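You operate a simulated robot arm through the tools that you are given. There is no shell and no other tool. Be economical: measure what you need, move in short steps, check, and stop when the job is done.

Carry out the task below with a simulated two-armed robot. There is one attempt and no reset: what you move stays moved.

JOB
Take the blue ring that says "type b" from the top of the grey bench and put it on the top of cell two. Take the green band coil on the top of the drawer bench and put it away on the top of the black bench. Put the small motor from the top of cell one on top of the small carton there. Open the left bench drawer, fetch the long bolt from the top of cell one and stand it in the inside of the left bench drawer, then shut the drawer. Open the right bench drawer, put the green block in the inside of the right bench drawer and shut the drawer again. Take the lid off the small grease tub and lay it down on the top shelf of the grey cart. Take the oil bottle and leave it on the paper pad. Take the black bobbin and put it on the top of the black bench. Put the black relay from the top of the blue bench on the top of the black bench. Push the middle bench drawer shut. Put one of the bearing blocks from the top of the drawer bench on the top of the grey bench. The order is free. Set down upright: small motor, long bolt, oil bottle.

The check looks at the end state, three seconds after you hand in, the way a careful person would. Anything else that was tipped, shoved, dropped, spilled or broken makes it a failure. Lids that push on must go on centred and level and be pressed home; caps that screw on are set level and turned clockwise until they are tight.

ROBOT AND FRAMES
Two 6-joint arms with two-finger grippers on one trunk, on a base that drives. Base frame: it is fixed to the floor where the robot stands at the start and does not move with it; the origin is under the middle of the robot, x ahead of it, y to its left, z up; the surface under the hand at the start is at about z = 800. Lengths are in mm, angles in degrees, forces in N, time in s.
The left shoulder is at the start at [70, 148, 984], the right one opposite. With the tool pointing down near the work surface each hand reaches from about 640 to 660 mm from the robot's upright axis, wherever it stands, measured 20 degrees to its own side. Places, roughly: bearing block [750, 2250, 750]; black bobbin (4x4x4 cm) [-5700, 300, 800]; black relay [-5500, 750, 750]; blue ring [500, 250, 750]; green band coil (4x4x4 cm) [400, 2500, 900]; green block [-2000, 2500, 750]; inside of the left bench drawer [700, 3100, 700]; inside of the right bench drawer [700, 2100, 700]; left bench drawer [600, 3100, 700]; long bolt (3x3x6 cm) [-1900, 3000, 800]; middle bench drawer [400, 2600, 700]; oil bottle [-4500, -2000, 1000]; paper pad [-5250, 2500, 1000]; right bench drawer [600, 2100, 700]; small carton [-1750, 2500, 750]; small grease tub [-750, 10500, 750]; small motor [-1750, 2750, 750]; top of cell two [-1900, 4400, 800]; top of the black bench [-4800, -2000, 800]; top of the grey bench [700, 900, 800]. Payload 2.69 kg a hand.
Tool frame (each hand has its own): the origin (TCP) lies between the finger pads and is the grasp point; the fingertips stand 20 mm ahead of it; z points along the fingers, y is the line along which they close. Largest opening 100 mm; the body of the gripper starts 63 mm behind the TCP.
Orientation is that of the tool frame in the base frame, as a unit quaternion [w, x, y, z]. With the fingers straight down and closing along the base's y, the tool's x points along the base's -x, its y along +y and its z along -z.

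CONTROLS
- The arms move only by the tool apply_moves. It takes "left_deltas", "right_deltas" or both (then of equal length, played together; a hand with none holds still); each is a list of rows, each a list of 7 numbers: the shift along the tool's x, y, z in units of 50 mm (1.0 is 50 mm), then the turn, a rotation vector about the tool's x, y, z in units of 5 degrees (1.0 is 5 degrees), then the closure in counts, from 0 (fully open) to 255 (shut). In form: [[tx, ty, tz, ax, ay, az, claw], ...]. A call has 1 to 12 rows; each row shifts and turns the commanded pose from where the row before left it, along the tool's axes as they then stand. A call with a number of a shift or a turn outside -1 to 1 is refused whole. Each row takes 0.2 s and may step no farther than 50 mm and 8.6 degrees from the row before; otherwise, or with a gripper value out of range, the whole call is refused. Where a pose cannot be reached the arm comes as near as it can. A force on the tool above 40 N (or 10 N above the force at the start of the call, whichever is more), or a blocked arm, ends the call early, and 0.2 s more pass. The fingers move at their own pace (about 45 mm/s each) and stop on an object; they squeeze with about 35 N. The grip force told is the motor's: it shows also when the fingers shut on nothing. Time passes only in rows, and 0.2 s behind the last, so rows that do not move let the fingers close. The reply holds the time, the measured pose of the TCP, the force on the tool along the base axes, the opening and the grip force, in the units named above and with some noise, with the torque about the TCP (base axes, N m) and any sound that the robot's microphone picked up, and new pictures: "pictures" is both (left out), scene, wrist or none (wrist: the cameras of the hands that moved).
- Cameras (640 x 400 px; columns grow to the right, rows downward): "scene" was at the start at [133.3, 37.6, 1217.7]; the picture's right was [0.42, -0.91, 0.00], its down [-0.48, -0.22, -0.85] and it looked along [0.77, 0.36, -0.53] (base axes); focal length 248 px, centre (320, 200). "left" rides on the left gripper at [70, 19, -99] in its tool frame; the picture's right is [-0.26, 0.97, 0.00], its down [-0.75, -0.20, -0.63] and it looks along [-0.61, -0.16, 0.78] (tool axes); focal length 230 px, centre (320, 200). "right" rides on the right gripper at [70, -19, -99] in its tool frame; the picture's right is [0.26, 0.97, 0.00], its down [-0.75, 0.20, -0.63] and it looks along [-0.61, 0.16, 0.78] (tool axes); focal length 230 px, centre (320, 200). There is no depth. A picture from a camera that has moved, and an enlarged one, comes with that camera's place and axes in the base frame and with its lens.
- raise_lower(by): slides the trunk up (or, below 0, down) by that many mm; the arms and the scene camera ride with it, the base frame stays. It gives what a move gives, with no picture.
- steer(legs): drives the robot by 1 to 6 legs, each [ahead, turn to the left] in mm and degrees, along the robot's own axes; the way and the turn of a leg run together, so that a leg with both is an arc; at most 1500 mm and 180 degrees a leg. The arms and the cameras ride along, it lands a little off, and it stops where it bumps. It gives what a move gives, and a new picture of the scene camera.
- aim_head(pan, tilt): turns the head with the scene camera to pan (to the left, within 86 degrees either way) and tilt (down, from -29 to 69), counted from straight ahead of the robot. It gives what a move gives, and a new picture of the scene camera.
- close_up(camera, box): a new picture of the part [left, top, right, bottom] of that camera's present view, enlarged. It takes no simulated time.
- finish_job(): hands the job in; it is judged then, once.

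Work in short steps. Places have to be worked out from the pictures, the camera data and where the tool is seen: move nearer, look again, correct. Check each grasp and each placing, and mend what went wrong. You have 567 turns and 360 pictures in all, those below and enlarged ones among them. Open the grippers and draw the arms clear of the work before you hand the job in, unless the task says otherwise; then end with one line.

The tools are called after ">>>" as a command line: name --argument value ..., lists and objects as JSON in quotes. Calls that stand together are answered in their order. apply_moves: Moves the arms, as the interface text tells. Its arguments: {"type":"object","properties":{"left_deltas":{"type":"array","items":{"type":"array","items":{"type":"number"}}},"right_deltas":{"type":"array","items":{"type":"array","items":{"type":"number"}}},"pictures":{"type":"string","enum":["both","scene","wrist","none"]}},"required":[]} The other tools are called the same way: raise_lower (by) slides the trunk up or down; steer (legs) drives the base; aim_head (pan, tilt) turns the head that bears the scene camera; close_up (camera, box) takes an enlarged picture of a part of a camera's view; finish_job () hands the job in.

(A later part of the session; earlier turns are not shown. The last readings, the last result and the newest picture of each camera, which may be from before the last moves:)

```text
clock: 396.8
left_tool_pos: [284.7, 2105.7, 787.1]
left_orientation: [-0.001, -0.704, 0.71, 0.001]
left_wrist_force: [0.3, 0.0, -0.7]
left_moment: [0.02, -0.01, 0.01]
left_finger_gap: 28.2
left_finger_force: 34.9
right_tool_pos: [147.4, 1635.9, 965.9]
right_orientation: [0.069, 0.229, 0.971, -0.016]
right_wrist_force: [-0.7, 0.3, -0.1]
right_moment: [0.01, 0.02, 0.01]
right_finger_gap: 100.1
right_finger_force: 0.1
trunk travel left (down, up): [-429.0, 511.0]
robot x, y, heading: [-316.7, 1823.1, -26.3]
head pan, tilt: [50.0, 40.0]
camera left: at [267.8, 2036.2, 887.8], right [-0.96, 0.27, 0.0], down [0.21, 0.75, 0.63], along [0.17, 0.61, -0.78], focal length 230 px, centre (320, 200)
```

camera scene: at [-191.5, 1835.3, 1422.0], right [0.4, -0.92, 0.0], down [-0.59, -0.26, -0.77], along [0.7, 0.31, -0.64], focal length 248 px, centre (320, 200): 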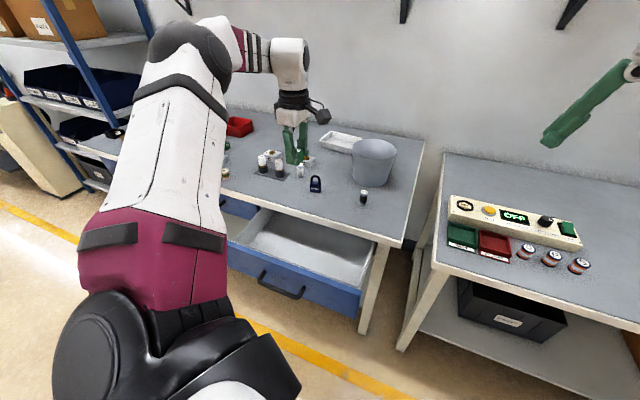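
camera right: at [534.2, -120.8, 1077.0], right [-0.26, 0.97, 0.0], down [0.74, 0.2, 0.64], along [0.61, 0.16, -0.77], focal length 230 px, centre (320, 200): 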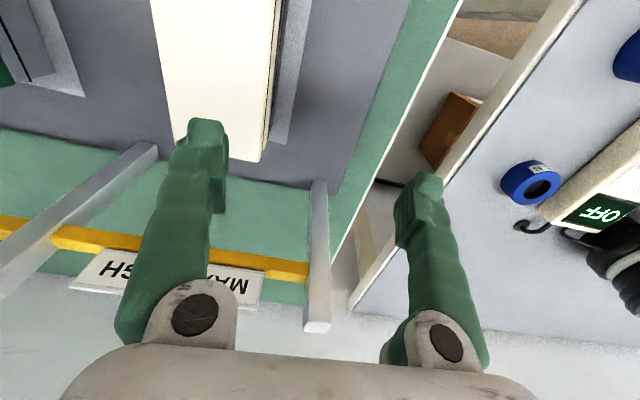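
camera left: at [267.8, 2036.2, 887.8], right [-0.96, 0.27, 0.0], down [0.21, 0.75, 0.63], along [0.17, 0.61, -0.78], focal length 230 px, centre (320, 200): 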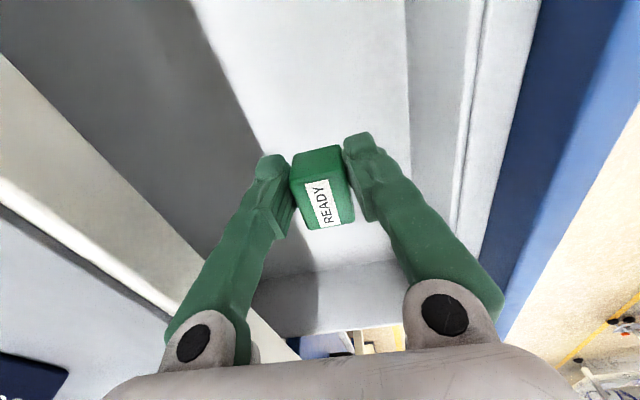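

Clear inside. Lower the trunk 55 mm, then feel down.

>>> raise_lower --by -58

>>> apply_moves --left_deltas '[[0, 0, 0.1, 0, 0, 0, 255], [0, 0, 0.1, 0, 0, 0, 255], [0, 0, 0, 0, 0, 0, 255]]' --pictures "none"

>>> apply_moves --left_deltas '[[0, 0, 0.06, 0, 0, 0, 255], [0, 0, 0.06, 0, 0, 0, 255], [0, 0, 0, 0, 0, 0, 255]]' --pictures "none"

```text
clock: 397.8
left_tool_pos: [284.9, 2106.3, 731.0]
left_orientation: [0.0, -0.705, 0.709, 0.001]
left_wrist_force: [-0.1, 0.2, 0.4]
left_moment: [0.02, -0.02, 0.0]
left_finger_gap: 28.3
left_finger_force: 34.6
right_tool_pos: [147.7, 1635.9, 906.9]
right_orientation: [0.069, 0.229, 0.971, -0.014]
right_wrist_force: [-0.6, 0.9, 0.0]
right_moment: [0.0, 0.0, 0.01]
right_finger_gap: 100.0
right_finger_force: 0.2
trunk travel left (down, up): [-371.0, 569.0]
robot x, y, heading: [-316.1, 1823.5, -26.3]
head pan, tilt: [50.0, 40.0]
```

```text
clock: 398.6
left_tool_pos: [284.5, 2105.5, 719.4]
left_orientation: [0.0, -0.705, 0.71, 0.001]
left_wrist_force: [-0.7, 0.8, 0.4]
left_moment: [0.01, -0.01, 0.03]
left_finger_gap: 28.4
left_finger_force: 35.4
right_tool_pos: [148.1, 1635.0, 906.2]
right_orientation: [0.069, 0.229, 0.971, -0.016]
right_wrist_force: [0.8, 0.1, 0.4]
right_moment: [0.03, -0.02, -0.01]
right_finger_gap: 100.0
right_finger_force: 0.1
trunk travel left (down, up): [-371.0, 569.0]
robot x, y, heading: [-318.0, 1823.7, -26.3]
head pan, tilt: [50.0, 40.0]
```

```text
clock: 399.4
left_tool_pos: [284.3, 2106.7, 712.8]
left_orientation: [0.0, -0.704, 0.71, 0.002]
left_wrist_force: [-0.3, -0.6, -0.4]
left_moment: [0.03, 0.01, -0.02]
left_finger_gap: 28.2
left_finger_force: 35.3
right_tool_pos: [147.6, 1634.3, 908.3]
right_orientation: [0.069, 0.23, 0.971, -0.015]
right_wrist_force: [0.0, -0.3, 0.0]
right_moment: [-0.03, 0.0, 0.02]
right_finger_gap: 100.1
right_finger_force: 0.1
trunk travel left (down, up): [-371.0, 569.0]
robot x, y, heading: [-316.3, 1821.9, -26.2]
head pan, tilt: [50.0, 40.0]
```

>>> apply_moves --left_deltas '[[0, 0, 0.06, 0, 0, 0, 255], [0, 0, 0.06, 0, 0, 0, 255], [0, 0, 0, 0, 0, 0, 255]]' --pictures "none"

>>> apply_moves --left_deltas '[[0, 0, 0.05, 0, 0, 0, 255], [0, 0, 0, 0, 0, 0, 255]]' --pictures "none"

```text
clock: 400.2
left_tool_pos: [285.1, 2106.1, 706.6]
left_orientation: [0.0, -0.704, 0.71, 0.002]
left_wrist_force: [0.0, -0.3, -0.2]
left_moment: [0.01, 0.01, -0.02]
left_finger_gap: 28.1
left_finger_force: 34.8
right_tool_pos: [147.8, 1635.2, 907.4]
right_orientation: [0.07, 0.229, 0.971, -0.015]
right_wrist_force: [-0.7, 0.3, -0.2]
right_moment: [-0.01, 0.02, 0.01]
right_finger_gap: 100.2
right_finger_force: 0.0
trunk travel left (down, up): [-371.0, 569.0]
robot x, y, heading: [-317.1, 1822.6, -26.4]
head pan, tilt: [50.0, 40.0]
```

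```text
clock: 400.8
left_tool_pos: [284.8, 2106.4, 706.7]
left_orientation: [0.002, -0.704, 0.71, -0.001]
left_wrist_force: [0.9, 3.4, 14.2]
left_moment: [0.09, 0.0, -0.07]
left_finger_gap: 28.2
left_finger_force: 35.2
right_tool_pos: [146.8, 1636.0, 908.3]
right_orientation: [0.071, 0.229, 0.971, -0.015]
right_wrist_force: [-0.5, -0.6, 0.0]
right_moment: [0.04, -0.01, 0.03]
right_finger_gap: 100.1
right_finger_force: 0.1
trunk travel left (down, up): [-371.0, 569.0]
robot x, y, heading: [-315.3, 1822.7, -26.3]
head pan, tilt: [50.0, 40.0]
```

Contact. Open to 60 mm and lift out.

>>> apply_moves --left_deltas '[[0, 0, -0.02, 0, 0, 0, 180], [0, 0, 0, 0, 0, 0, 110], [0, 0, 0, 0, 0, 0, 110], [0, 0, -0.5, 0, 0, 0, 110], [0, 0, -0.7, 0, 0, 0, 110]]' --pictures "wrist"

>>> raise_lower --by 130

```text
clock: 402.0
left_tool_pos: [284.9, 2106.8, 766.6]
left_orientation: [0.0, -0.704, 0.71, 0.001]
left_wrist_force: [0.6, 0.3, 0.2]
left_moment: [0.03, 0.0, 0.01]
left_finger_gap: 56.7
left_finger_force: 0.1
right_tool_pos: [146.6, 1634.4, 908.3]
right_orientation: [0.069, 0.229, 0.971, -0.014]
right_wrist_force: [0.2, -1.4, 0.4]
right_moment: [0.01, -0.03, -0.01]
right_finger_gap: 99.9
right_finger_force: 0.0
trunk travel left (down, up): [-371.0, 569.0]
robot x, y, heading: [-316.1, 1824.0, -26.1]
head pan, tilt: [50.0, 40.0]
camera left: at [267.4, 2035.8, 865.9], right [-0.96, 0.27, 0.0], down [0.21, 0.75, 0.63], along [0.17, 0.61, -0.78], focal length 230 px, centre (320, 200)
```

left: 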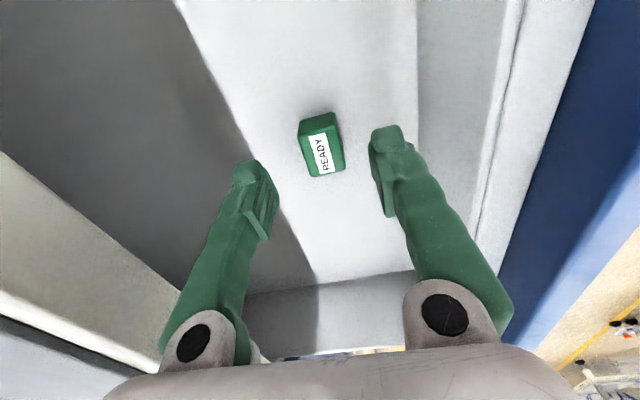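

```text
clock: 403.6
left_tool_pos: [285.6, 2106.0, 895.0]
left_orientation: [0.0, -0.704, 0.71, 0.001]
left_wrist_force: [-0.7, -0.2, -0.2]
left_moment: [0.03, 0.0, 0.0]
left_finger_gap: 56.9
left_finger_force: 0.0
right_tool_pos: [147.1, 1635.3, 1037.4]
right_orientation: [0.069, 0.229, 0.971, -0.016]
right_wrist_force: [0.7, 0.2, -0.2]
right_moment: [-0.01, -0.01, -0.04]
right_finger_gap: 100.0
right_finger_force: 0.0
trunk travel left (down, up): [-501.0, 439.0]
robot x, y, heading: [-315.8, 1821.8, -26.6]
head pan, tilt: [50.0, 40.0]
```

The block is in. Reposition the robot (heading −56°) to push this drawer shut the same way as the left one.

>>> raise_lower --by 130

>>> steer --legs '[[0, -45.5], [-354, 0], [0, 16]]'

>>> apply_moves --left_deltas '[[0, 0, 0, 0, 0, 0, 255]]' --pictures "none"

```text
clock: 405.1
left_tool_pos: [285.8, 2106.0, 1024.5]
left_orientation: [0.0, -0.704, 0.71, 0.002]
left_wrist_force: [0.1, 1.1, 0.2]
left_moment: [-0.02, 0.04, 0.0]
left_finger_gap: 57.1
left_finger_force: 0.0
right_tool_pos: [147.4, 1634.9, 1167.9]
right_orientation: [0.07, 0.23, 0.971, -0.016]
right_wrist_force: [0.2, -0.3, -0.8]
right_moment: [-0.02, 0.0, 0.01]
right_finger_gap: 99.9
right_finger_force: 0.0
trunk travel left (down, up): [-631.0, 309.0]
robot x, y, heading: [-318.0, 1823.9, -26.3]
head pan, tilt: [50.0, 40.0]
```

```text
clock: 410.4
left_tool_pos: [238.1, 2100.9, 1025.6]
left_orientation: [0.0, -0.496, 0.868, 0.001]
left_wrist_force: [-0.8, -0.3, 0.3]
left_moment: [0.03, 0.01, 0.01]
left_finger_gap: 57.1
left_finger_force: 0.3
right_tool_pos: [-117.0, 1763.6, 1167.0]
right_orientation: [0.063, 0.473, 0.878, -0.032]
right_wrist_force: [1.1, 0.9, -0.3]
right_moment: [0.04, -0.02, -0.01]
right_finger_gap: 99.9
right_finger_force: 0.1
trunk travel left (down, up): [-631.0, 309.0]
robot x, y, heading: [-421.0, 2158.3, -56.3]
head pan, tilt: [50.0, 40.0]
camera scene: at [-310.5, 2105.8, 1294.0], right [-0.11, -0.99, 0.0], down [-0.64, 0.07, -0.77], along [0.76, -0.08, -0.64], focal length 248 px, centre (320, 200)
```

scene: 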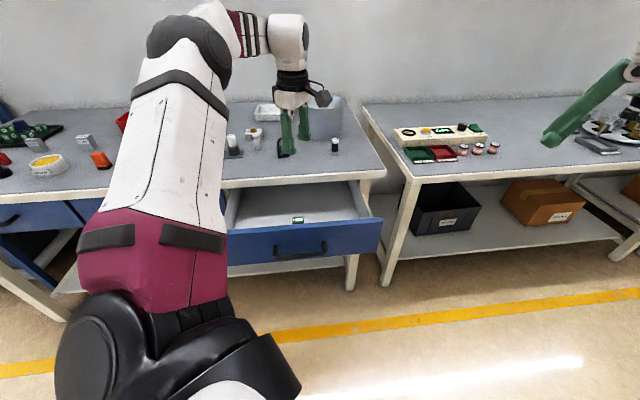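

```text
clock: 410.9
left_tool_pos: [238.1, 2102.3, 1025.5]
left_orientation: [0.0, -0.496, 0.868, 0.001]
left_wrist_force: [-0.4, 0.3, 0.6]
left_moment: [0.03, 0.0, 0.03]
left_finger_gap: 22.5
left_finger_force: 0.2
right_tool_pos: [-117.3, 1763.3, 1168.5]
right_orientation: [0.062, 0.473, 0.878, -0.031]
right_wrist_force: [-0.3, 0.2, 0.6]
right_moment: [-0.01, -0.03, -0.02]
right_finger_gap: 100.2
right_finger_force: 0.1
trunk travel left (down, up): [-631.0, 309.0]
robot x, y, heading: [-426.1, 2155.0, -56.3]
head pan, tilt: [50.0, 40.0]
```

Retract in front of the handle and tilt the fist forward.

>>> apply_moves --left_deltas '[[0.5, 0.85, 0, 0, 0, 0, 255], [0.5, 0.85, 0, 0, 0, 0, 255], [0.5, 0.85, 0, 0, 0, 0, 255], [0, 0, 0, 0.862, -0.508, 0, 255], [0, 0, 0, 0.862, -0.508, 0, 255], [0, 0, 0, 0.862, -0.508, 0, 255]]' --pictures "none"

```text
clock: 412.2
left_tool_pos: [89.9, 2102.1, 1025.4]
left_orientation: [0.116, -0.492, 0.861, -0.065]
left_wrist_force: [0.8, -0.1, -0.1]
left_moment: [0.01, 0.02, 0.02]
left_finger_gap: 0.0
left_finger_force: 30.0
right_tool_pos: [-117.3, 1763.3, 1166.8]
right_orientation: [0.062, 0.473, 0.878, -0.032]
right_wrist_force: [0.3, -0.8, -0.5]
right_moment: [0.02, 0.0, -0.01]
right_finger_gap: 100.1
right_finger_force: 0.1
trunk travel left (down, up): [-631.0, 309.0]
robot x, y, heading: [-423.2, 2156.9, -56.2]
head pan, tilt: [50.0, 40.0]
```

Move back 15 mm more for margin, then lower to handle height.

>>> apply_moves --left_deltas '[[0.15, 0.25, 0, 0, 0, 0, 255]]' --pictures "none"

>>> raise_lower --by -291

>>> apply_moves --left_deltas '[[0, 0, 0, 0, 0, 0, 255]]' --pictures "wrist"

```text
clock: 412.6
left_tool_pos: [75.9, 2102.9, 1020.1]
left_orientation: [0.115, -0.493, 0.86, -0.065]
left_wrist_force: [-0.2, -0.2, 0.1]
left_moment: [0.0, 0.02, 0.0]
left_finger_gap: 0.1
left_finger_force: 29.1
right_tool_pos: [-117.5, 1763.0, 1166.5]
right_orientation: [0.063, 0.473, 0.878, -0.032]
right_wrist_force: [-0.5, -0.3, 0.1]
right_moment: [0.03, -0.01, 0.03]
right_finger_gap: 100.1
right_finger_force: 0.1
trunk travel left (down, up): [-631.0, 309.0]
robot x, y, heading: [-423.6, 2159.7, -56.4]
head pan, tilt: [50.0, 40.0]
```

```text
clock: 415.6
left_tool_pos: [75.1, 2102.7, 729.9]
left_orientation: [0.113, -0.492, 0.861, -0.063]
left_wrist_force: [0.8, 0.4, 0.3]
left_moment: [0.01, -0.02, 0.0]
left_finger_gap: 0.0
left_finger_force: 29.1
right_tool_pos: [-116.8, 1763.5, 876.8]
right_orientation: [0.063, 0.473, 0.878, -0.033]
right_wrist_force: [0.3, -0.1, 0.2]
right_moment: [-0.02, -0.07, -0.01]
right_finger_gap: 99.8
right_finger_force: 0.1
trunk travel left (down, up): [-340.0, 600.0]
robot x, y, heading: [-425.7, 2159.7, -56.3]
head pan, tilt: [50.0, 40.0]
```

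```text
clock: 416.0
left_tool_pos: [76.0, 2102.6, 728.7]
left_orientation: [0.113, -0.492, 0.861, -0.064]
left_wrist_force: [0.3, 0.3, 0.0]
left_moment: [0.04, -0.02, -0.01]
left_finger_gap: 0.1
left_finger_force: 29.0
right_tool_pos: [-116.8, 1763.3, 876.7]
right_orientation: [0.062, 0.473, 0.879, -0.031]
right_wrist_force: [-0.4, 0.8, 0.5]
right_moment: [0.0, -0.01, 0.01]
right_finger_gap: 99.9
right_finger_force: 0.1
trunk travel left (down, up): [-340.0, 600.0]
robot x, y, heading: [-427.6, 2158.1, -56.5]
head pan, tilt: [50.0, 40.0]
camera left: at [2.7, 2051.3, 813.3], right [-0.68, 0.71, -0.18], down [0.37, 0.54, 0.75], along [0.63, 0.44, -0.63], focal length 230 px, centre (320, 200)
```

left: 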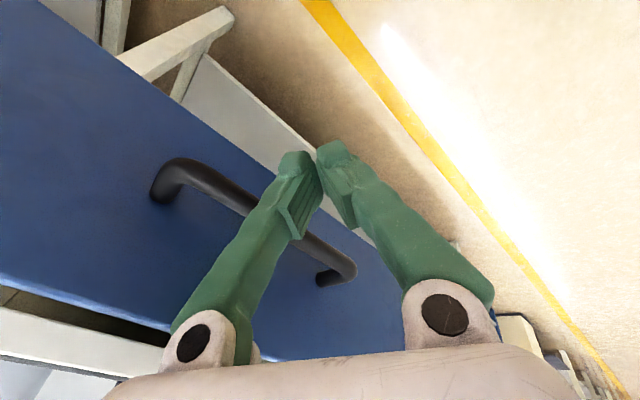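

Push +x with the arm in 12 mm rows.

>>> apply_moves --left_deltas '[[-0.118, -0.2, 0.062, 0, 0, 0, 255], [-0.118, -0.2, 0.062, 0, 0, 0, 255], [-0.118, -0.2, 0.062, 0, 0, 0, 255], [-0.118, -0.2, 0.062, 0, 0, 0, 255], [-0.118, -0.2, 0.062, 0, 0, 0, 255], [-0.118, -0.2, 0.062, 0, 0, 0, 255], [-0.118, -0.2, 0.062, 0, 0, 0, 255], [-0.118, -0.2, 0.062, 0, 0, 0, 255], [-0.118, -0.2, 0.062, 0, 0, 0, 255], [-0.118, -0.2, 0.062, 0, 0, 0, 255], [-0.118, -0.2, 0.062, 0, 0, 0, 255], [-0.118, -0.2, 0.062, 0, 0, 0, 255]]' --pictures "none"

>>> apply_moves --left_deltas '[[-0.118, -0.2, 0.062, 0, 0, 0, 255], [-0.118, -0.2, 0.062, 0, 0, 0, 255], [-0.118, -0.2, 0.062, 0, 0, 0, 255], [-0.118, -0.2, 0.062, 0, 0, 0, 255], [-0.118, -0.2, 0.062, 0, 0, 0, 255], [-0.118, -0.2, 0.062, 0, 0, 0, 255], [-0.06, -0.1, 0.03, 0, 0, 0, 255], [-0.06, -0.1, 0.03, 0, 0, 0, 255], [-0.06, -0.1, 0.03, 0, 0, 0, 255], [-0.06, -0.1, 0.03, 0, 0, 0, 255], [-0.06, -0.1, 0.03, 0, 0, 0, 255]]' --pictures "scene"

```text
clock: 418.6
left_tool_pos: [220.5, 2102.6, 730.1]
left_orientation: [0.113, -0.493, 0.86, -0.064]
left_wrist_force: [-0.8, 0.4, -0.1]
left_moment: [0.02, -0.03, -0.02]
left_finger_gap: 0.1
left_finger_force: 29.8
right_tool_pos: [-116.3, 1763.6, 876.8]
right_orientation: [0.062, 0.473, 0.878, -0.032]
right_wrist_force: [0.2, -0.2, -0.5]
right_moment: [0.0, 0.04, 0.02]
right_finger_gap: 100.1
right_finger_force: 0.0
trunk travel left (down, up): [-340.0, 600.0]
robot x, y, heading: [-424.6, 2156.4, -56.2]
head pan, tilt: [50.0, 40.0]
```

```text
clock: 421.0
left_tool_pos: [320.1, 2103.8, 730.6]
left_orientation: [0.114, -0.492, 0.86, -0.064]
left_wrist_force: [-1.1, -0.7, -0.2]
left_moment: [-0.01, -0.01, -0.02]
left_finger_gap: 0.0
left_finger_force: 29.5
left hand out of reach, approached as far as the arm can: row 11
right_tool_pos: [-116.1, 1764.2, 876.5]
right_orientation: [0.063, 0.473, 0.878, -0.031]
right_wrist_force: [-0.1, -0.6, 0.4]
right_moment: [-0.02, 0.01, 0.02]
right_finger_gap: 99.7
right_finger_force: 0.1
trunk travel left (down, up): [-340.0, 600.0]
robot x, y, heading: [-423.0, 2156.0, -56.3]
head pan, tilt: [50.0, 40.0]
camera scene: at [-310.1, 2106.6, 1003.0], right [-0.11, -0.99, 0.0], down [-0.64, 0.07, -0.77], along [0.76, -0.08, -0.64], focal length 248 px, centre (320, 200)
```

scene: 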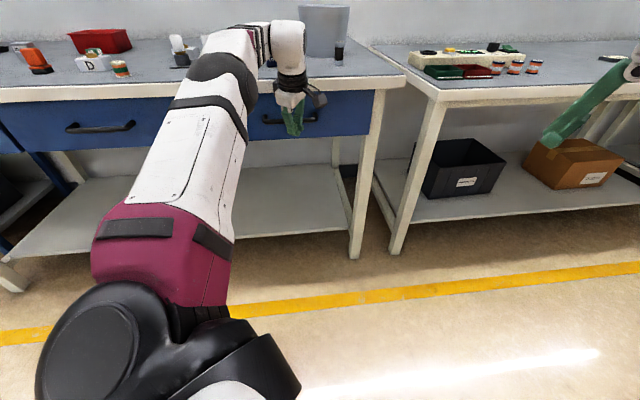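

No resistance yet at arm's end; nudge with the base a little and check.

>>> steer --legs '[[18, 0]]'

>>> close_up --camera "scene" --box '[60, 70, 440, 200]'

```text
clock: 421.8
left_tool_pos: [320.5, 2099.1, 727.0]
left_orientation: [0.105, -0.496, 0.86, -0.054]
left_wrist_force: [-11.6, 0.5, 4.6]
left_moment: [0.0, -0.18, 0.01]
left_finger_gap: 0.0
left_finger_force: 29.6
right_tool_pos: [-109.1, 1753.2, 877.7]
right_orientation: [0.065, 0.47, 0.88, -0.031]
right_wrist_force: [-0.5, 0.5, -0.3]
right_moment: [0.01, 0.01, 0.02]
right_finger_gap: 100.0
right_finger_force: 0.1
trunk travel left (down, up): [-340.0, 600.0]
robot x, y, heading: [-422.6, 2147.3, -55.5]
head pan, tilt: [50.0, 40.0]
stopped in leg 1: the force on the tool passed its limit at 49 N (the readings are from after the stop); the commanded pose is now the measured one
camera scene: at [-304.7, 2096.1, 1003.4], right [-0.1, -0.99, 0.0], down [-0.64, 0.07, -0.77], along [0.76, -0.08, -0.64], focal length 248 px, centre (320, 200)
```

scene: 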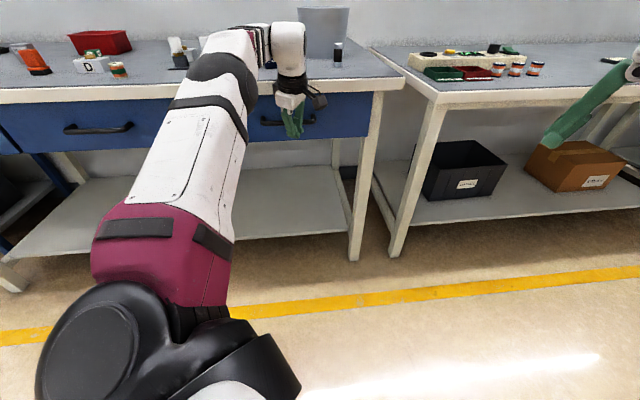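

```text
1.68 times, centred on (250, 135) of scene
camera zoom: at [-304.7, 2096.1, 1003.4], right [-0.1, -0.99, 0.0], down [-0.64, 0.07, -0.77], along [0.76, -0.08, -0.64], focal length 418 px, centre (438, 310)
```

zoom: 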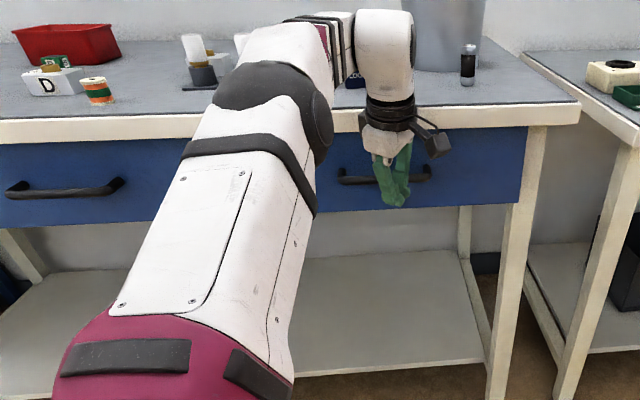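

Stopped at 49 N. Retract and verify that the drawer is really flush.

>>> apply_moves --left_deltas '[[0.236, 0.4, -0.12, 0, 0, 0, 255], [0.236, 0.4, -0.12, 0, 0, 0, 255], [0.236, 0.4, -0.12, 0, 0, 0, 255], [0.236, 0.4, -0.12, 0, 0, 0, 255]]' --pictures "none"

>>> raise_lower --by 330

>>> steer --legs '[[-250, 56]]'

>>> aim_head --pan 10 --tilt 40

```text
clock: 422.8
left_tool_pos: [226.6, 2098.0, 727.7]
left_orientation: [0.106, -0.496, 0.86, -0.055]
left_wrist_force: [0.5, 0.0, -0.5]
left_moment: [0.01, -0.01, -0.01]
left_finger_gap: 0.2
left_finger_force: 29.7
right_tool_pos: [-107.3, 1753.0, 877.7]
right_orientation: [0.064, 0.47, 0.88, -0.031]
right_wrist_force: [0.1, 0.2, -0.4]
right_moment: [-0.03, 0.0, 0.03]
right_finger_gap: 100.1
right_finger_force: 0.1
trunk travel left (down, up): [-340.0, 600.0]
robot x, y, heading: [-413.7, 2147.0, -55.8]
head pan, tilt: [50.0, 40.0]
```

```text
clock: 426.1
left_tool_pos: [227.4, 2098.5, 1058.2]
left_orientation: [0.105, -0.496, 0.86, -0.054]
left_wrist_force: [0.0, -0.1, 0.4]
left_moment: [-0.03, 0.03, 0.0]
left_finger_gap: 0.2
left_finger_force: 30.0
right_tool_pos: [-105.2, 1753.0, 1205.7]
right_orientation: [0.062, 0.471, 0.88, -0.031]
right_wrist_force: [-0.4, 0.4, 0.0]
right_moment: [-0.01, -0.02, 0.01]
right_finger_gap: 99.9
right_finger_force: 0.1
trunk travel left (down, up): [-670.0, 270.0]
robot x, y, heading: [-417.3, 2147.9, -55.6]
head pan, tilt: [50.0, 40.0]
```

```text
clock: 429.0
left_tool_pos: [-227.2, 2764.4, 1058.0]
left_orientation: [-0.118, 0.841, -0.528, -0.002]
left_wrist_force: [-0.7, -0.4, -0.3]
left_moment: [0.02, -0.02, -0.02]
left_finger_gap: 0.2
left_finger_force: 29.5
right_tool_pos: [-128.6, 2295.5, 1206.6]
right_orientation: [0.071, 0.003, 0.997, 0.002]
right_wrist_force: [-0.4, 0.0, 0.8]
right_moment: [0.03, 0.0, -0.03]
right_finger_gap: 100.2
right_finger_force: 0.0
trunk travel left (down, up): [-670.0, 270.0]
robot x, y, heading: [-627.0, 2263.6, -0.1]
head pan, tilt: [50.0, 40.0]
camera scene: at [-521.3, 2323.9, 1333.0], right [0.76, -0.64, 0.0], down [-0.41, -0.49, -0.77], along [0.49, 0.59, -0.64], focal length 248 px, centre (320, 200)
```

scene: 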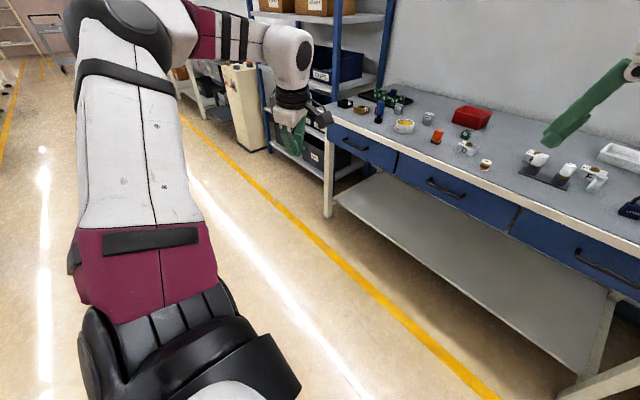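

```text
clock: 430.1
left_tool_pos: [-226.9, 2763.7, 1058.9]
left_orientation: [-0.119, 0.841, -0.527, -0.002]
left_wrist_force: [0.2, 0.5, -1.3]
left_moment: [-0.02, 0.01, 0.02]
left_finger_gap: 0.0
left_finger_force: 29.8
right_tool_pos: [-129.6, 2293.8, 1206.2]
right_orientation: [0.071, 0.003, 0.997, 0.002]
right_wrist_force: [0.6, 0.0, 0.0]
right_moment: [0.03, 0.01, -0.01]
right_finger_gap: 100.0
right_finger_force: 0.1
trunk travel left (down, up): [-670.0, 270.0]
robot x, y, heading: [-628.4, 2260.6, -0.2]
head pan, tilt: [10.0, 40.0]
camera scene: at [-492.9, 2273.8, 1333.0], right [0.17, -0.98, 0.0], down [-0.63, -0.11, -0.77], along [0.75, 0.13, -0.64], focal length 248 px, centre (320, 200)
```

scene: 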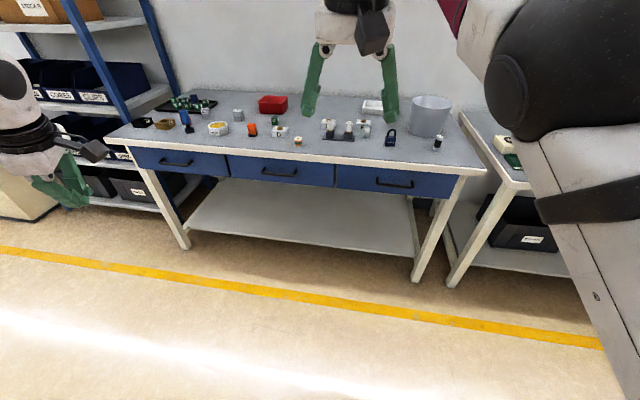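

>>> close_up --camera "scene" --box '[120, 130, 300, 240]'

>>> close_up --camera "scene" --box '[280, 130, 480, 240]'

```text
3.56 times, centred on (210, 185) of scene
camera zoom: at [-492.9, 2273.8, 1333.0], right [0.17, -0.98, 0.0], down [-0.63, -0.11, -0.77], along [0.75, 0.13, -0.64], focal length 883 px, centre (711, 253)
```

zoom: 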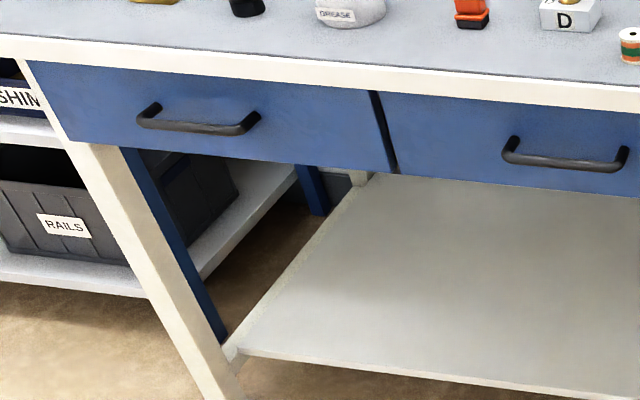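

```text
3.20 times, centred on (380, 185) of scene
camera zoom: at [-492.9, 2273.8, 1333.0], right [0.17, -0.98, 0.0], down [-0.63, -0.11, -0.77], along [0.75, 0.13, -0.64], focal length 794 px, centre (128, 248)
```

zoom: 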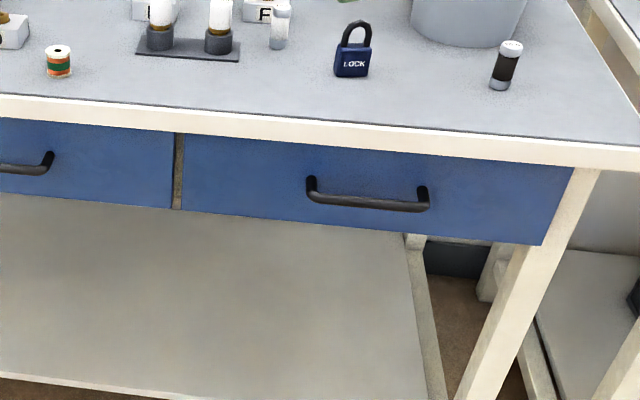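

Right and middle are flush; the left one looks maybe 4 mm proud. I'll give it one more push to be sure.

>>> steer --legs '[[0, 75.2], [873, 0], [0, -131]]'

>>> raise_lower --by -325

>>> apply_moves --left_deltas '[[-0.118, -0.2, 0.05, 0, 0, 0, 255], [-0.118, -0.2, 0.05, 0, 0, 0, 255], [-0.118, -0.2, 0.05, 0, 0, 0, 255]]' --pictures "both"

```text
clock: 443.4
left_tool_pos: [215.8, 3086.2, 1058.3]
left_orientation: [0.107, -0.516, 0.848, -0.052]
left_wrist_force: [0.0, 0.2, 0.2]
left_moment: [0.0, -0.02, 0.0]
left_finger_gap: 0.0
left_finger_force: 29.6
right_tool_pos: [-100.9, 2726.0, 1205.2]
right_orientation: [0.063, 0.451, 0.89, -0.031]
right_wrist_force: [-0.7, 0.0, -1.4]
right_moment: [0.01, 0.0, -0.01]
right_finger_gap: 100.1
right_finger_force: 0.1
trunk travel left (down, up): [-670.0, 270.0]
robot x, y, heading: [-430.3, 3108.2, -53.5]
head pan, tilt: [10.0, 40.0]
camera scene: at [-335.2, 3007.3, 1333.0], right [-0.69, -0.73, 0.0], down [-0.47, 0.44, -0.77], along [0.56, -0.53, -0.64], focal length 248 px, centre (320, 200)
```

scene: 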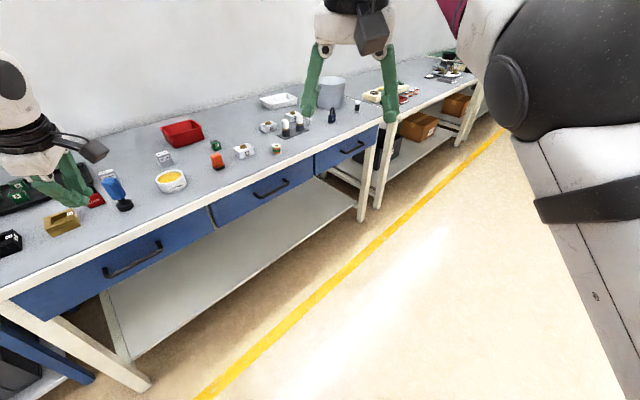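

```text
clock: 446.6
left_tool_pos: [216.3, 3085.4, 733.4]
left_orientation: [0.107, -0.515, 0.849, -0.052]
left_wrist_force: [-0.3, 0.4, -0.2]
left_moment: [0.02, 0.03, 0.0]
left_finger_gap: 0.0
left_finger_force: 29.2
right_tool_pos: [-101.6, 2726.7, 881.7]
right_orientation: [0.063, 0.451, 0.89, -0.031]
right_wrist_force: [1.0, 0.5, -0.2]
right_moment: [0.01, -0.02, 0.0]
right_finger_gap: 100.1
right_finger_force: 0.1
trunk travel left (down, up): [-345.0, 595.0]
robot x, y, heading: [-431.2, 3105.3, -53.1]
head pan, tilt: [10.0, 40.0]
```

```text
clock: 447.4
left_tool_pos: [251.8, 3086.4, 733.6]
left_orientation: [0.108, -0.516, 0.849, -0.051]
left_wrist_force: [0.7, -0.3, -0.6]
left_moment: [-0.01, -0.02, -0.01]
left_finger_gap: 0.0
left_finger_force: 29.4
right_tool_pos: [-102.8, 2726.8, 882.6]
right_orientation: [0.064, 0.451, 0.89, -0.031]
right_wrist_force: [0.8, -0.3, -0.6]
right_moment: [0.0, -0.02, 0.0]
right_finger_gap: 100.3
right_finger_force: 0.1
trunk travel left (down, up): [-345.0, 595.0]
robot x, y, heading: [-428.4, 3105.4, -53.4]
head pan, tilt: [10.0, 40.0]
camera scene: at [-335.1, 3007.1, 1008.0], right [-0.69, -0.73, 0.0], down [-0.47, 0.44, -0.77], along [0.56, -0.53, -0.64], focal length 248 px, centre (320, 200)
camera left: at [183.2, 3031.1, 817.7], right [-0.72, 0.68, -0.16], down [0.36, 0.56, 0.75], along [0.59, 0.48, -0.64], focal length 230 px, centre (320, 200)
```

scene: 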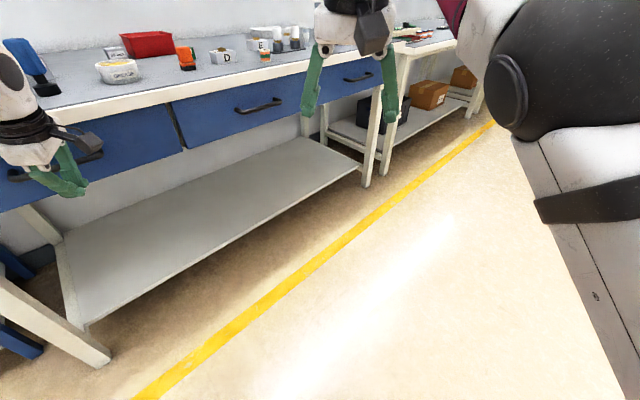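
left: 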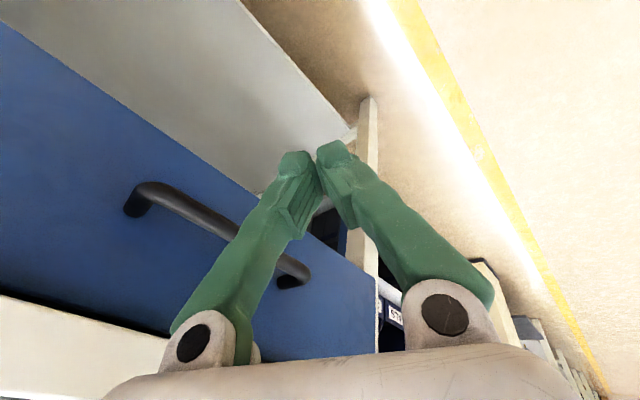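

Advance toward the bar in small steps until resistance.

>>> apply_moves --left_deltas '[[-0.118, -0.2, 0.05, 0, 0, 0, 255], [-0.118, -0.2, 0.05, 0, 0, 0, 255], [-0.118, -0.2, 0.05, 0, 0, 0, 255], [-0.06, -0.1, 0.025, 0, 0, 0, 255], [-0.06, -0.1, 0.025, 0, 0, 0, 255], [-0.06, -0.1, 0.025, 0, 0, 0, 255], [-0.06, -0.1, 0.025, 0, 0, 0, 255], [-0.06, -0.1, 0.025, 0, 0, 0, 255], [-0.06, -0.1, 0.025, 0, 0, 0, 255], [-0.06, -0.1, 0.025, 0, 0, 0, 255]]' --pictures "none"

>>> steer --legs '[[15, 0]]'

```text
clock: 449.6
left_tool_pos: [313.0, 3091.8, 736.1]
left_orientation: [0.107, -0.515, 0.849, -0.052]
left_wrist_force: [-4.0, -0.9, -1.4]
left_moment: [0.0, 0.03, 0.0]
left_finger_gap: 0.0
left_finger_force: 29.5
left hand out of reach, approached as far as the arm can: row 8, 9, 10
right_tool_pos: [-102.9, 2726.8, 882.1]
right_orientation: [0.065, 0.452, 0.889, -0.03]
right_wrist_force: [0.3, 0.5, 0.0]
right_moment: [0.01, 0.0, 0.01]
right_finger_gap: 100.3
right_finger_force: 0.1
trunk travel left (down, up): [-345.0, 595.0]
robot x, y, heading: [-430.9, 3106.5, -53.8]
head pan, tilt: [10.0, 40.0]
```

```text
clock: 450.4
left_tool_pos: [312.7, 3089.6, 733.8]
left_orientation: [0.1, -0.52, 0.847, -0.043]
left_wrist_force: [-11.3, 0.0, 3.9]
left_moment: [-0.01, -0.09, 0.01]
left_finger_gap: 0.1
left_finger_force: 29.6
right_tool_pos: [-94.6, 2719.3, 882.3]
right_orientation: [0.064, 0.448, 0.891, -0.029]
right_wrist_force: [-0.1, 0.9, 0.2]
right_moment: [-0.02, -0.01, -0.01]
right_finger_gap: 100.0
right_finger_force: 0.0
trunk travel left (down, up): [-345.0, 595.0]
robot x, y, heading: [-419.8, 3095.8, -53.2]
head pan, tilt: [10.0, 40.0]
stopped in leg 1: the force on the tool passed its limit at 47 N (the readings are from after the stop); the commanded pose is now the measured one
camera scene: at [-330.3, 2998.2, 1008.3], right [-0.68, -0.73, 0.0], down [-0.47, 0.44, -0.77], along [0.56, -0.52, -0.64], focal length 248 px, centre (320, 200)
```

scene: 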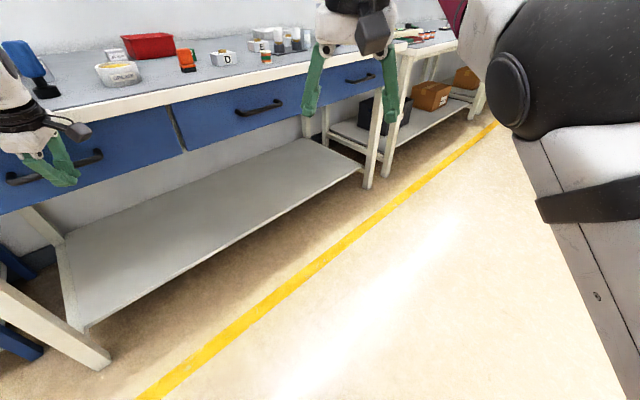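

Same end position, so it is fully shut. Retract, raise, and restore the tool; then head north toward the grease tub.

>>> apply_moves --left_deltas '[[0.236, 0.4, -0.12, 0, 0, 0, 255], [0.236, 0.4, -0.12, 0, 0, 0, 255], [0.236, 0.4, -0.12, 0, 0, 0, 255]]' --pictures "none"

>>> raise_lower --by 320

>>> apply_moves --left_deltas '[[0, 0, 0, -0.85, 0.52, 0, 0], [0, 0, 0, -0.85, 0.52, 0, 0], [0, 0, 0, -0.5, 0.3, 0, 0]]' --pictures "none"

>>> steer --legs '[[0, 161], [1500, 0], [1000, 0]]'

```text
clock: 451.2
left_tool_pos: [242.5, 3085.6, 735.2]
left_orientation: [0.1, -0.519, 0.848, -0.044]
left_wrist_force: [0.0, -1.0, -0.9]
left_moment: [-0.02, -0.01, -0.02]
left_finger_gap: 0.1
left_finger_force: 29.4
right_tool_pos: [-93.8, 2719.2, 883.6]
right_orientation: [0.063, 0.449, 0.891, -0.031]
right_wrist_force: [-0.6, 0.3, 0.1]
right_moment: [-0.01, -0.02, 0.0]
right_finger_gap: 100.1
right_finger_force: 0.1
trunk travel left (down, up): [-345.0, 595.0]
robot x, y, heading: [-421.9, 3094.1, -52.8]
head pan, tilt: [10.0, 40.0]
```

```text
clock: 454.4
left_tool_pos: [244.0, 3085.7, 1054.0]
left_orientation: [0.1, -0.52, 0.847, -0.043]
left_wrist_force: [-0.4, 0.4, 0.5]
left_moment: [0.0, -0.01, 0.01]
left_finger_gap: 0.0
left_finger_force: 29.7
right_tool_pos: [-93.2, 2719.2, 1201.6]
right_orientation: [0.062, 0.449, 0.891, -0.031]
right_wrist_force: [0.4, 0.2, 0.2]
right_moment: [-0.03, 0.02, 0.01]
right_finger_gap: 100.0
right_finger_force: 0.0
trunk travel left (down, up): [-665.0, 275.0]
robot x, y, heading: [-417.9, 3095.7, -52.9]
head pan, tilt: [10.0, 40.0]
```

```text
clock: 455.2
left_tool_pos: [243.4, 3085.2, 1054.5]
left_orientation: [-0.001, -0.522, 0.853, 0.009]
left_wrist_force: [0.5, 0.0, 0.1]
left_moment: [-0.01, 0.01, 0.0]
left_finger_gap: 69.9
left_finger_force: 0.0
right_tool_pos: [-92.0, 2719.5, 1200.9]
right_orientation: [0.063, 0.45, 0.891, -0.031]
right_wrist_force: [-0.3, -0.1, 0.1]
right_moment: [0.03, 0.04, 0.01]
right_finger_gap: 100.2
right_finger_force: 0.0
trunk travel left (down, up): [-665.0, 275.0]
robot x, y, heading: [-420.8, 3102.2, -53.0]
head pan, tilt: [10.0, 40.0]
```

```text
clock: 473.9
left_tool_pos: [-1876.9, 5639.9, 1055.0]
left_orientation: [0.008, 0.922, 0.386, -0.002]
left_wrist_force: [0.3, -0.2, -0.7]
left_moment: [0.0, 0.02, -0.02]
left_finger_gap: 100.0
left_finger_force: 0.1
right_tool_pos: [-1444.8, 5888.2, 1200.5]
right_orientation: [-0.04, 0.812, -0.58, -0.058]
right_wrist_force: [0.3, 0.1, 0.6]
right_moment: [0.02, 0.01, 0.0]
right_finger_gap: 100.1
right_finger_force: 0.0
trunk travel left (down, up): [-665.0, 275.0]
robot x, y, heading: [-1243.6, 5430.2, 109.1]
head pan, tilt: [10.0, 40.0]
camera scene: at [-1302.5, 5549.7, 1328.1], right [0.87, 0.49, 0.0], down [0.31, -0.56, -0.77], along [-0.37, 0.67, -0.64], focal length 248 px, centre (320, 200)
```

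scene: 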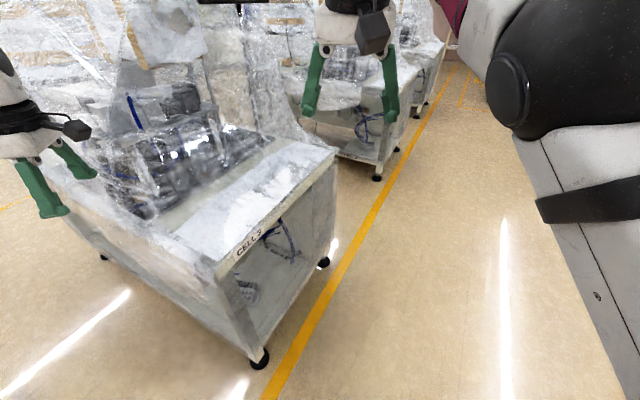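

I drifted close to wrapped cell three; back off first, then swing right into the aisle.

>>> steer --legs '[[-600, 0], [0, -40]]'

>>> aim_head --pan 20 --tilt 12

```text
clock: 479.1
left_tool_pos: [-1405.8, 5421.7, 1054.6]
left_orientation: [0.008, 0.998, 0.058, -0.003]
left_wrist_force: [0.2, 0.0, 0.2]
left_moment: [0.04, 0.01, -0.03]
left_finger_gap: 100.0
left_finger_force: 0.1
right_tool_pos: [-913.1, 5342.9, 1202.2]
right_orientation: [0.056, -0.572, 0.817, 0.04]
right_wrist_force: [-0.4, -0.4, 0.5]
right_moment: [0.0, -0.02, 0.0]
right_finger_gap: 100.0
right_finger_force: 0.0
trunk travel left (down, up): [-665.0, 275.0]
robot x, y, heading: [-1048.1, 4857.8, 70.7]
head pan, tilt: [10.0, 40.0]
camera scene: at [-1014.5, 4991.5, 1328.1], right [0.99, -0.17, 0.0], down [-0.11, -0.63, -0.77], along [0.13, 0.76, -0.64], focal length 248 px, centre (320, 200)
```

scene: 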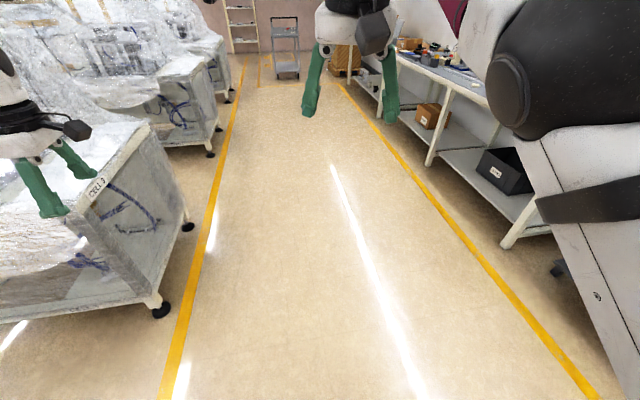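

```text
clock: 480.1
left_tool_pos: [-1404.8, 5420.3, 1055.8]
left_orientation: [0.008, 0.998, 0.058, -0.003]
left_wrist_force: [0.2, -0.2, 0.9]
left_moment: [0.01, 0.03, -0.04]
left_finger_gap: 100.0
left_finger_force: 0.1
right_tool_pos: [-912.3, 5342.0, 1202.2]
right_orientation: [0.057, -0.572, 0.817, 0.041]
right_wrist_force: [-0.3, -0.1, 0.1]
right_moment: [0.03, 0.02, 0.03]
right_finger_gap: 100.1
right_finger_force: 0.1
trunk travel left (down, up): [-665.0, 275.0]
robot x, y, heading: [-1042.8, 4861.0, 70.5]
head pan, tilt: [20.0, 12.0]
camera scene: at [-1028.6, 5000.8, 1372.4], right [1.0, 0.01, 0.0], down [0.0, -0.21, -0.98], along [-0.01, 0.98, -0.21], focal length 248 px, centre (320, 200)
```

scene: 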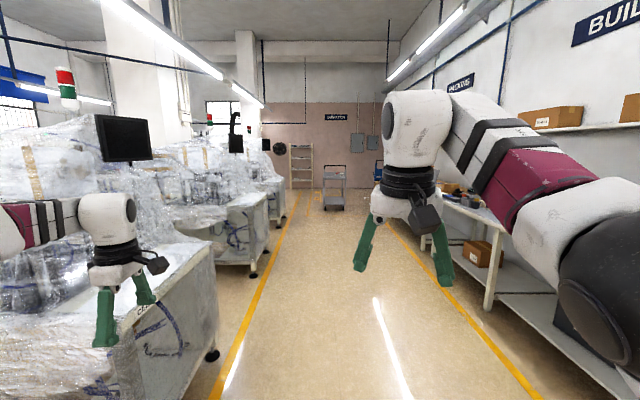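

The grey cart is straight ahead at about [−790, 10540]. Drive down the middle of the aisle.

>>> steer --legs '[[0, 15], [1500, 0], [1500, 0], [1350, 0]]'

>>> aim_head --pan 5 --tilt 30

```text
clock: 501.8
left_tool_pos: [-1283.9, 9642.8, 1055.1]
left_orientation: [0.008, 0.98, 0.201, -0.002]
left_wrist_force: [-0.4, 0.0, 0.2]
left_moment: [0.03, 0.02, -0.01]
left_finger_gap: 100.1
left_finger_force: 0.1
right_tool_pos: [-791.2, 9707.0, 1201.7]
right_orientation: [0.049, -0.684, 0.726, 0.048]
right_wrist_force: [0.2, 0.3, 0.9]
right_moment: [0.0, 0.02, -0.01]
right_finger_gap: 100.0
right_finger_force: 0.2
trunk travel left (down, up): [-665.0, 275.0]
robot x, y, heading: [-781.3, 9206.8, 87.3]
head pan, tilt: [20.0, 12.0]
camera scene: at [-804.4, 9346.2, 1372.5], right [0.96, 0.29, 0.0], down [0.06, -0.2, -0.98], along [-0.29, 0.94, -0.21], focal length 248 px, centre (320, 200)
```

scene: 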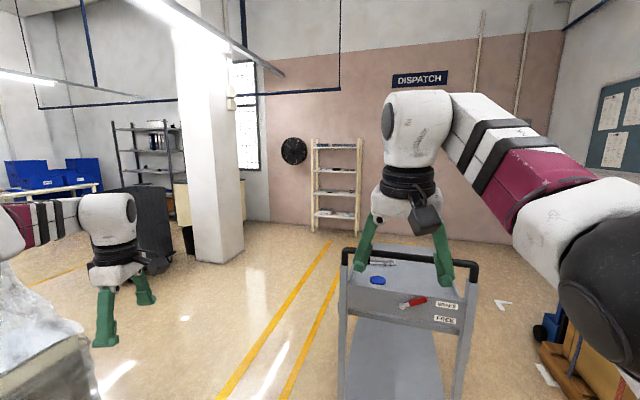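

```text
clock: 502.6
left_tool_pos: [-1283.8, 9642.6, 1055.4]
left_orientation: [0.009, 0.98, 0.201, -0.002]
left_wrist_force: [0.4, -0.7, -0.8]
left_moment: [-0.01, 0.02, 0.0]
left_finger_gap: 99.8
left_finger_force: 0.0
right_tool_pos: [-791.9, 9707.7, 1200.7]
right_orientation: [0.051, -0.684, 0.726, 0.048]
right_wrist_force: [0.6, 0.1, 0.0]
right_moment: [0.02, -0.02, -0.01]
right_finger_gap: 99.9
right_finger_force: 0.1
trunk travel left (down, up): [-665.0, 275.0]
robot x, y, heading: [-780.0, 9208.5, 87.3]
head pan, tilt: [5.0, 30.0]
camera scene: at [-780.3, 9348.1, 1343.4], right [1.0, 0.04, 0.0], down [0.02, -0.5, -0.87], along [-0.03, 0.87, -0.5], focal length 248 px, centre (320, 200)
```

scene: 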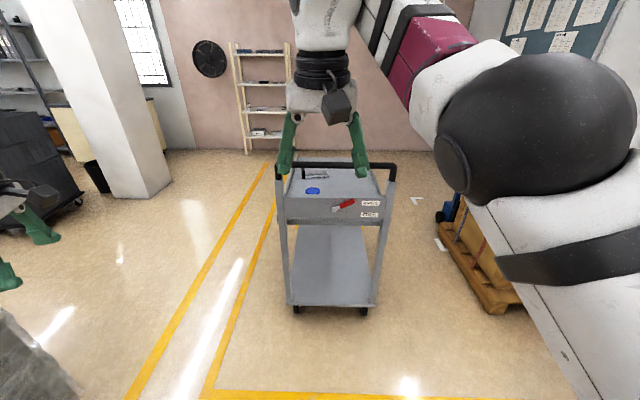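

>>> close_up --camera "scene" --box '[265, 150, 405, 235]'

```text
4.57 times, centred on (335, 192) of scene
camera zoom: at [-780.3, 9348.1, 1343.4], right [1.0, 0.04, 0.0], down [0.02, -0.5, -0.87], along [-0.03, 0.87, -0.5], focal length 1135 px, centre (251, 234)
```

zoom: 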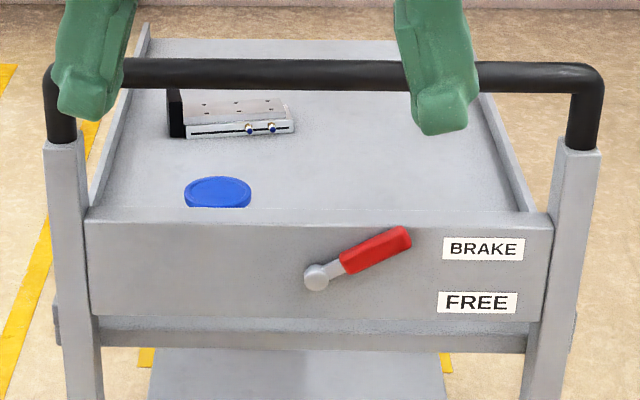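

The small blue-lidded tub is on the cart's top shelf at about [−850, 10380]. I need to come from its left side; check what's at my left first.

>>> aim_head --pan 55 --tilt 35

```text
clock: 503.8
left_tool_pos: [-1284.8, 9641.5, 1054.9]
left_orientation: [0.009, 0.98, 0.201, -0.002]
left_wrist_force: [1.2, -0.6, -0.3]
left_moment: [0.01, 0.04, 0.0]
left_finger_gap: 100.0
left_finger_force: 0.1
right_tool_pos: [-790.2, 9708.7, 1201.6]
right_orientation: [0.05, -0.684, 0.726, 0.048]
right_wrist_force: [0.4, -0.3, -0.3]
right_moment: [0.01, 0.01, 0.06]
right_finger_gap: 100.3
right_finger_force: 0.1
trunk travel left (down, up): [-665.0, 275.0]
robot x, y, heading: [-781.8, 9207.3, 86.8]
head pan, tilt: [55.0, 35.0]
camera scene: at [-846.4, 9311.8, 1335.6], right [0.62, 0.79, 0.0], down [0.45, -0.35, -0.82], along [-0.65, 0.5, -0.57], focal length 248 px, centre (320, 200)
```

scene: 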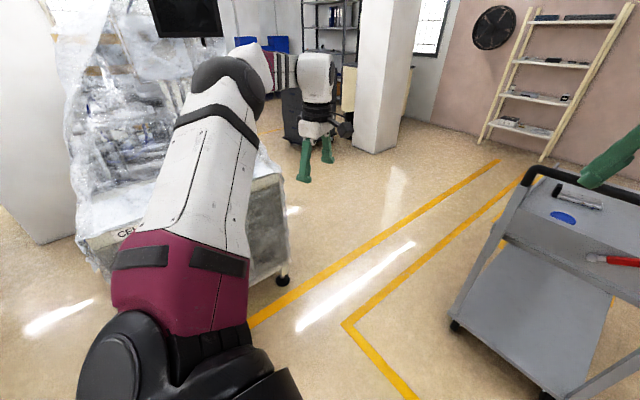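

The area left of the cart is clear. Go forward a little, then around to the cart's left side.

>>> steer --legs '[[350, 0], [0, 45], [1103, 0], [0, -100], [0, -83]]'

>>> aim_head --pan 50 --tilt 35

```text
clock: 521.1
left_tool_pos: [-805.1, 10345.8, 1055.5]
left_orientation: [-0.001, -0.509, 0.861, 0.009]
left_wrist_force: [0.0, 0.2, -0.3]
left_moment: [0.02, -0.02, 0.0]
left_finger_gap: 100.0
left_finger_force: 0.1
right_tool_pos: [-1152.5, 9990.3, 1201.0]
right_orientation: [0.062, 0.463, 0.884, -0.031]
right_wrist_force: [0.1, -0.6, 0.1]
right_moment: [0.01, -0.02, 0.02]
right_finger_gap: 100.0
right_finger_force: 0.0
trunk travel left (down, up): [-665.0, 275.0]
robot x, y, heading: [-1469.4, 10376.5, -55.1]
head pan, tilt: [55.0, 35.0]
camera scene: at [-1350.7, 10337.2, 1335.6], right [0.0, -1.0, 0.0], down [-0.57, 0.0, -0.82], along [0.82, 0.0, -0.57], focal length 248 px, centre (320, 200)
```

scene: 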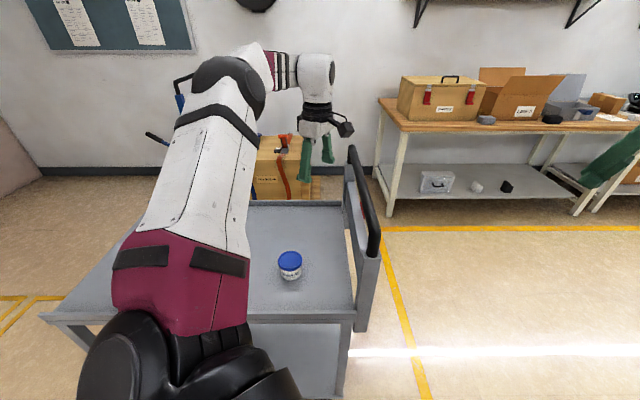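

```text
clock: 521.7
left_tool_pos: [-805.5, 10345.7, 1055.2]
left_orientation: [-0.001, -0.509, 0.861, 0.008]
left_wrist_force: [0.3, 0.5, 0.4]
left_moment: [-0.03, -0.01, 0.0]
left_finger_gap: 100.0
left_finger_force: 0.1
right_tool_pos: [-1152.8, 9990.1, 1201.2]
right_orientation: [0.062, 0.464, 0.883, -0.032]
right_wrist_force: [-0.5, 0.3, 0.6]
right_moment: [0.01, -0.03, 0.02]
right_finger_gap: 100.1
right_finger_force: 0.1
trunk travel left (down, up): [-665.0, 275.0]
robot x, y, heading: [-1471.3, 10375.0, -55.1]
head pan, tilt: [50.0, 35.0]
camera scene: at [-1351.3, 10329.1, 1335.6], right [-0.09, -1.0, 0.0], down [-0.57, 0.05, -0.82], along [0.82, -0.07, -0.57], focal length 248 px, centre (320, 200)
```

scene: 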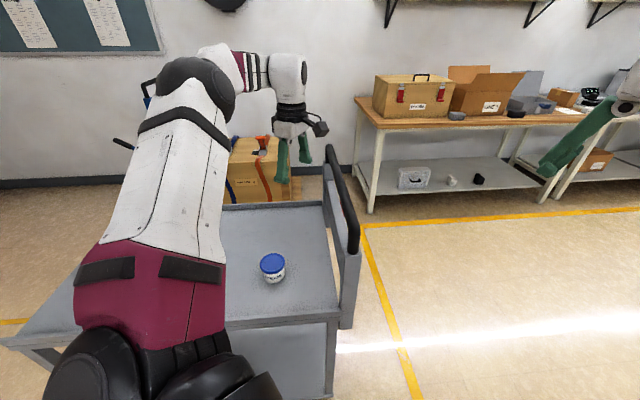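

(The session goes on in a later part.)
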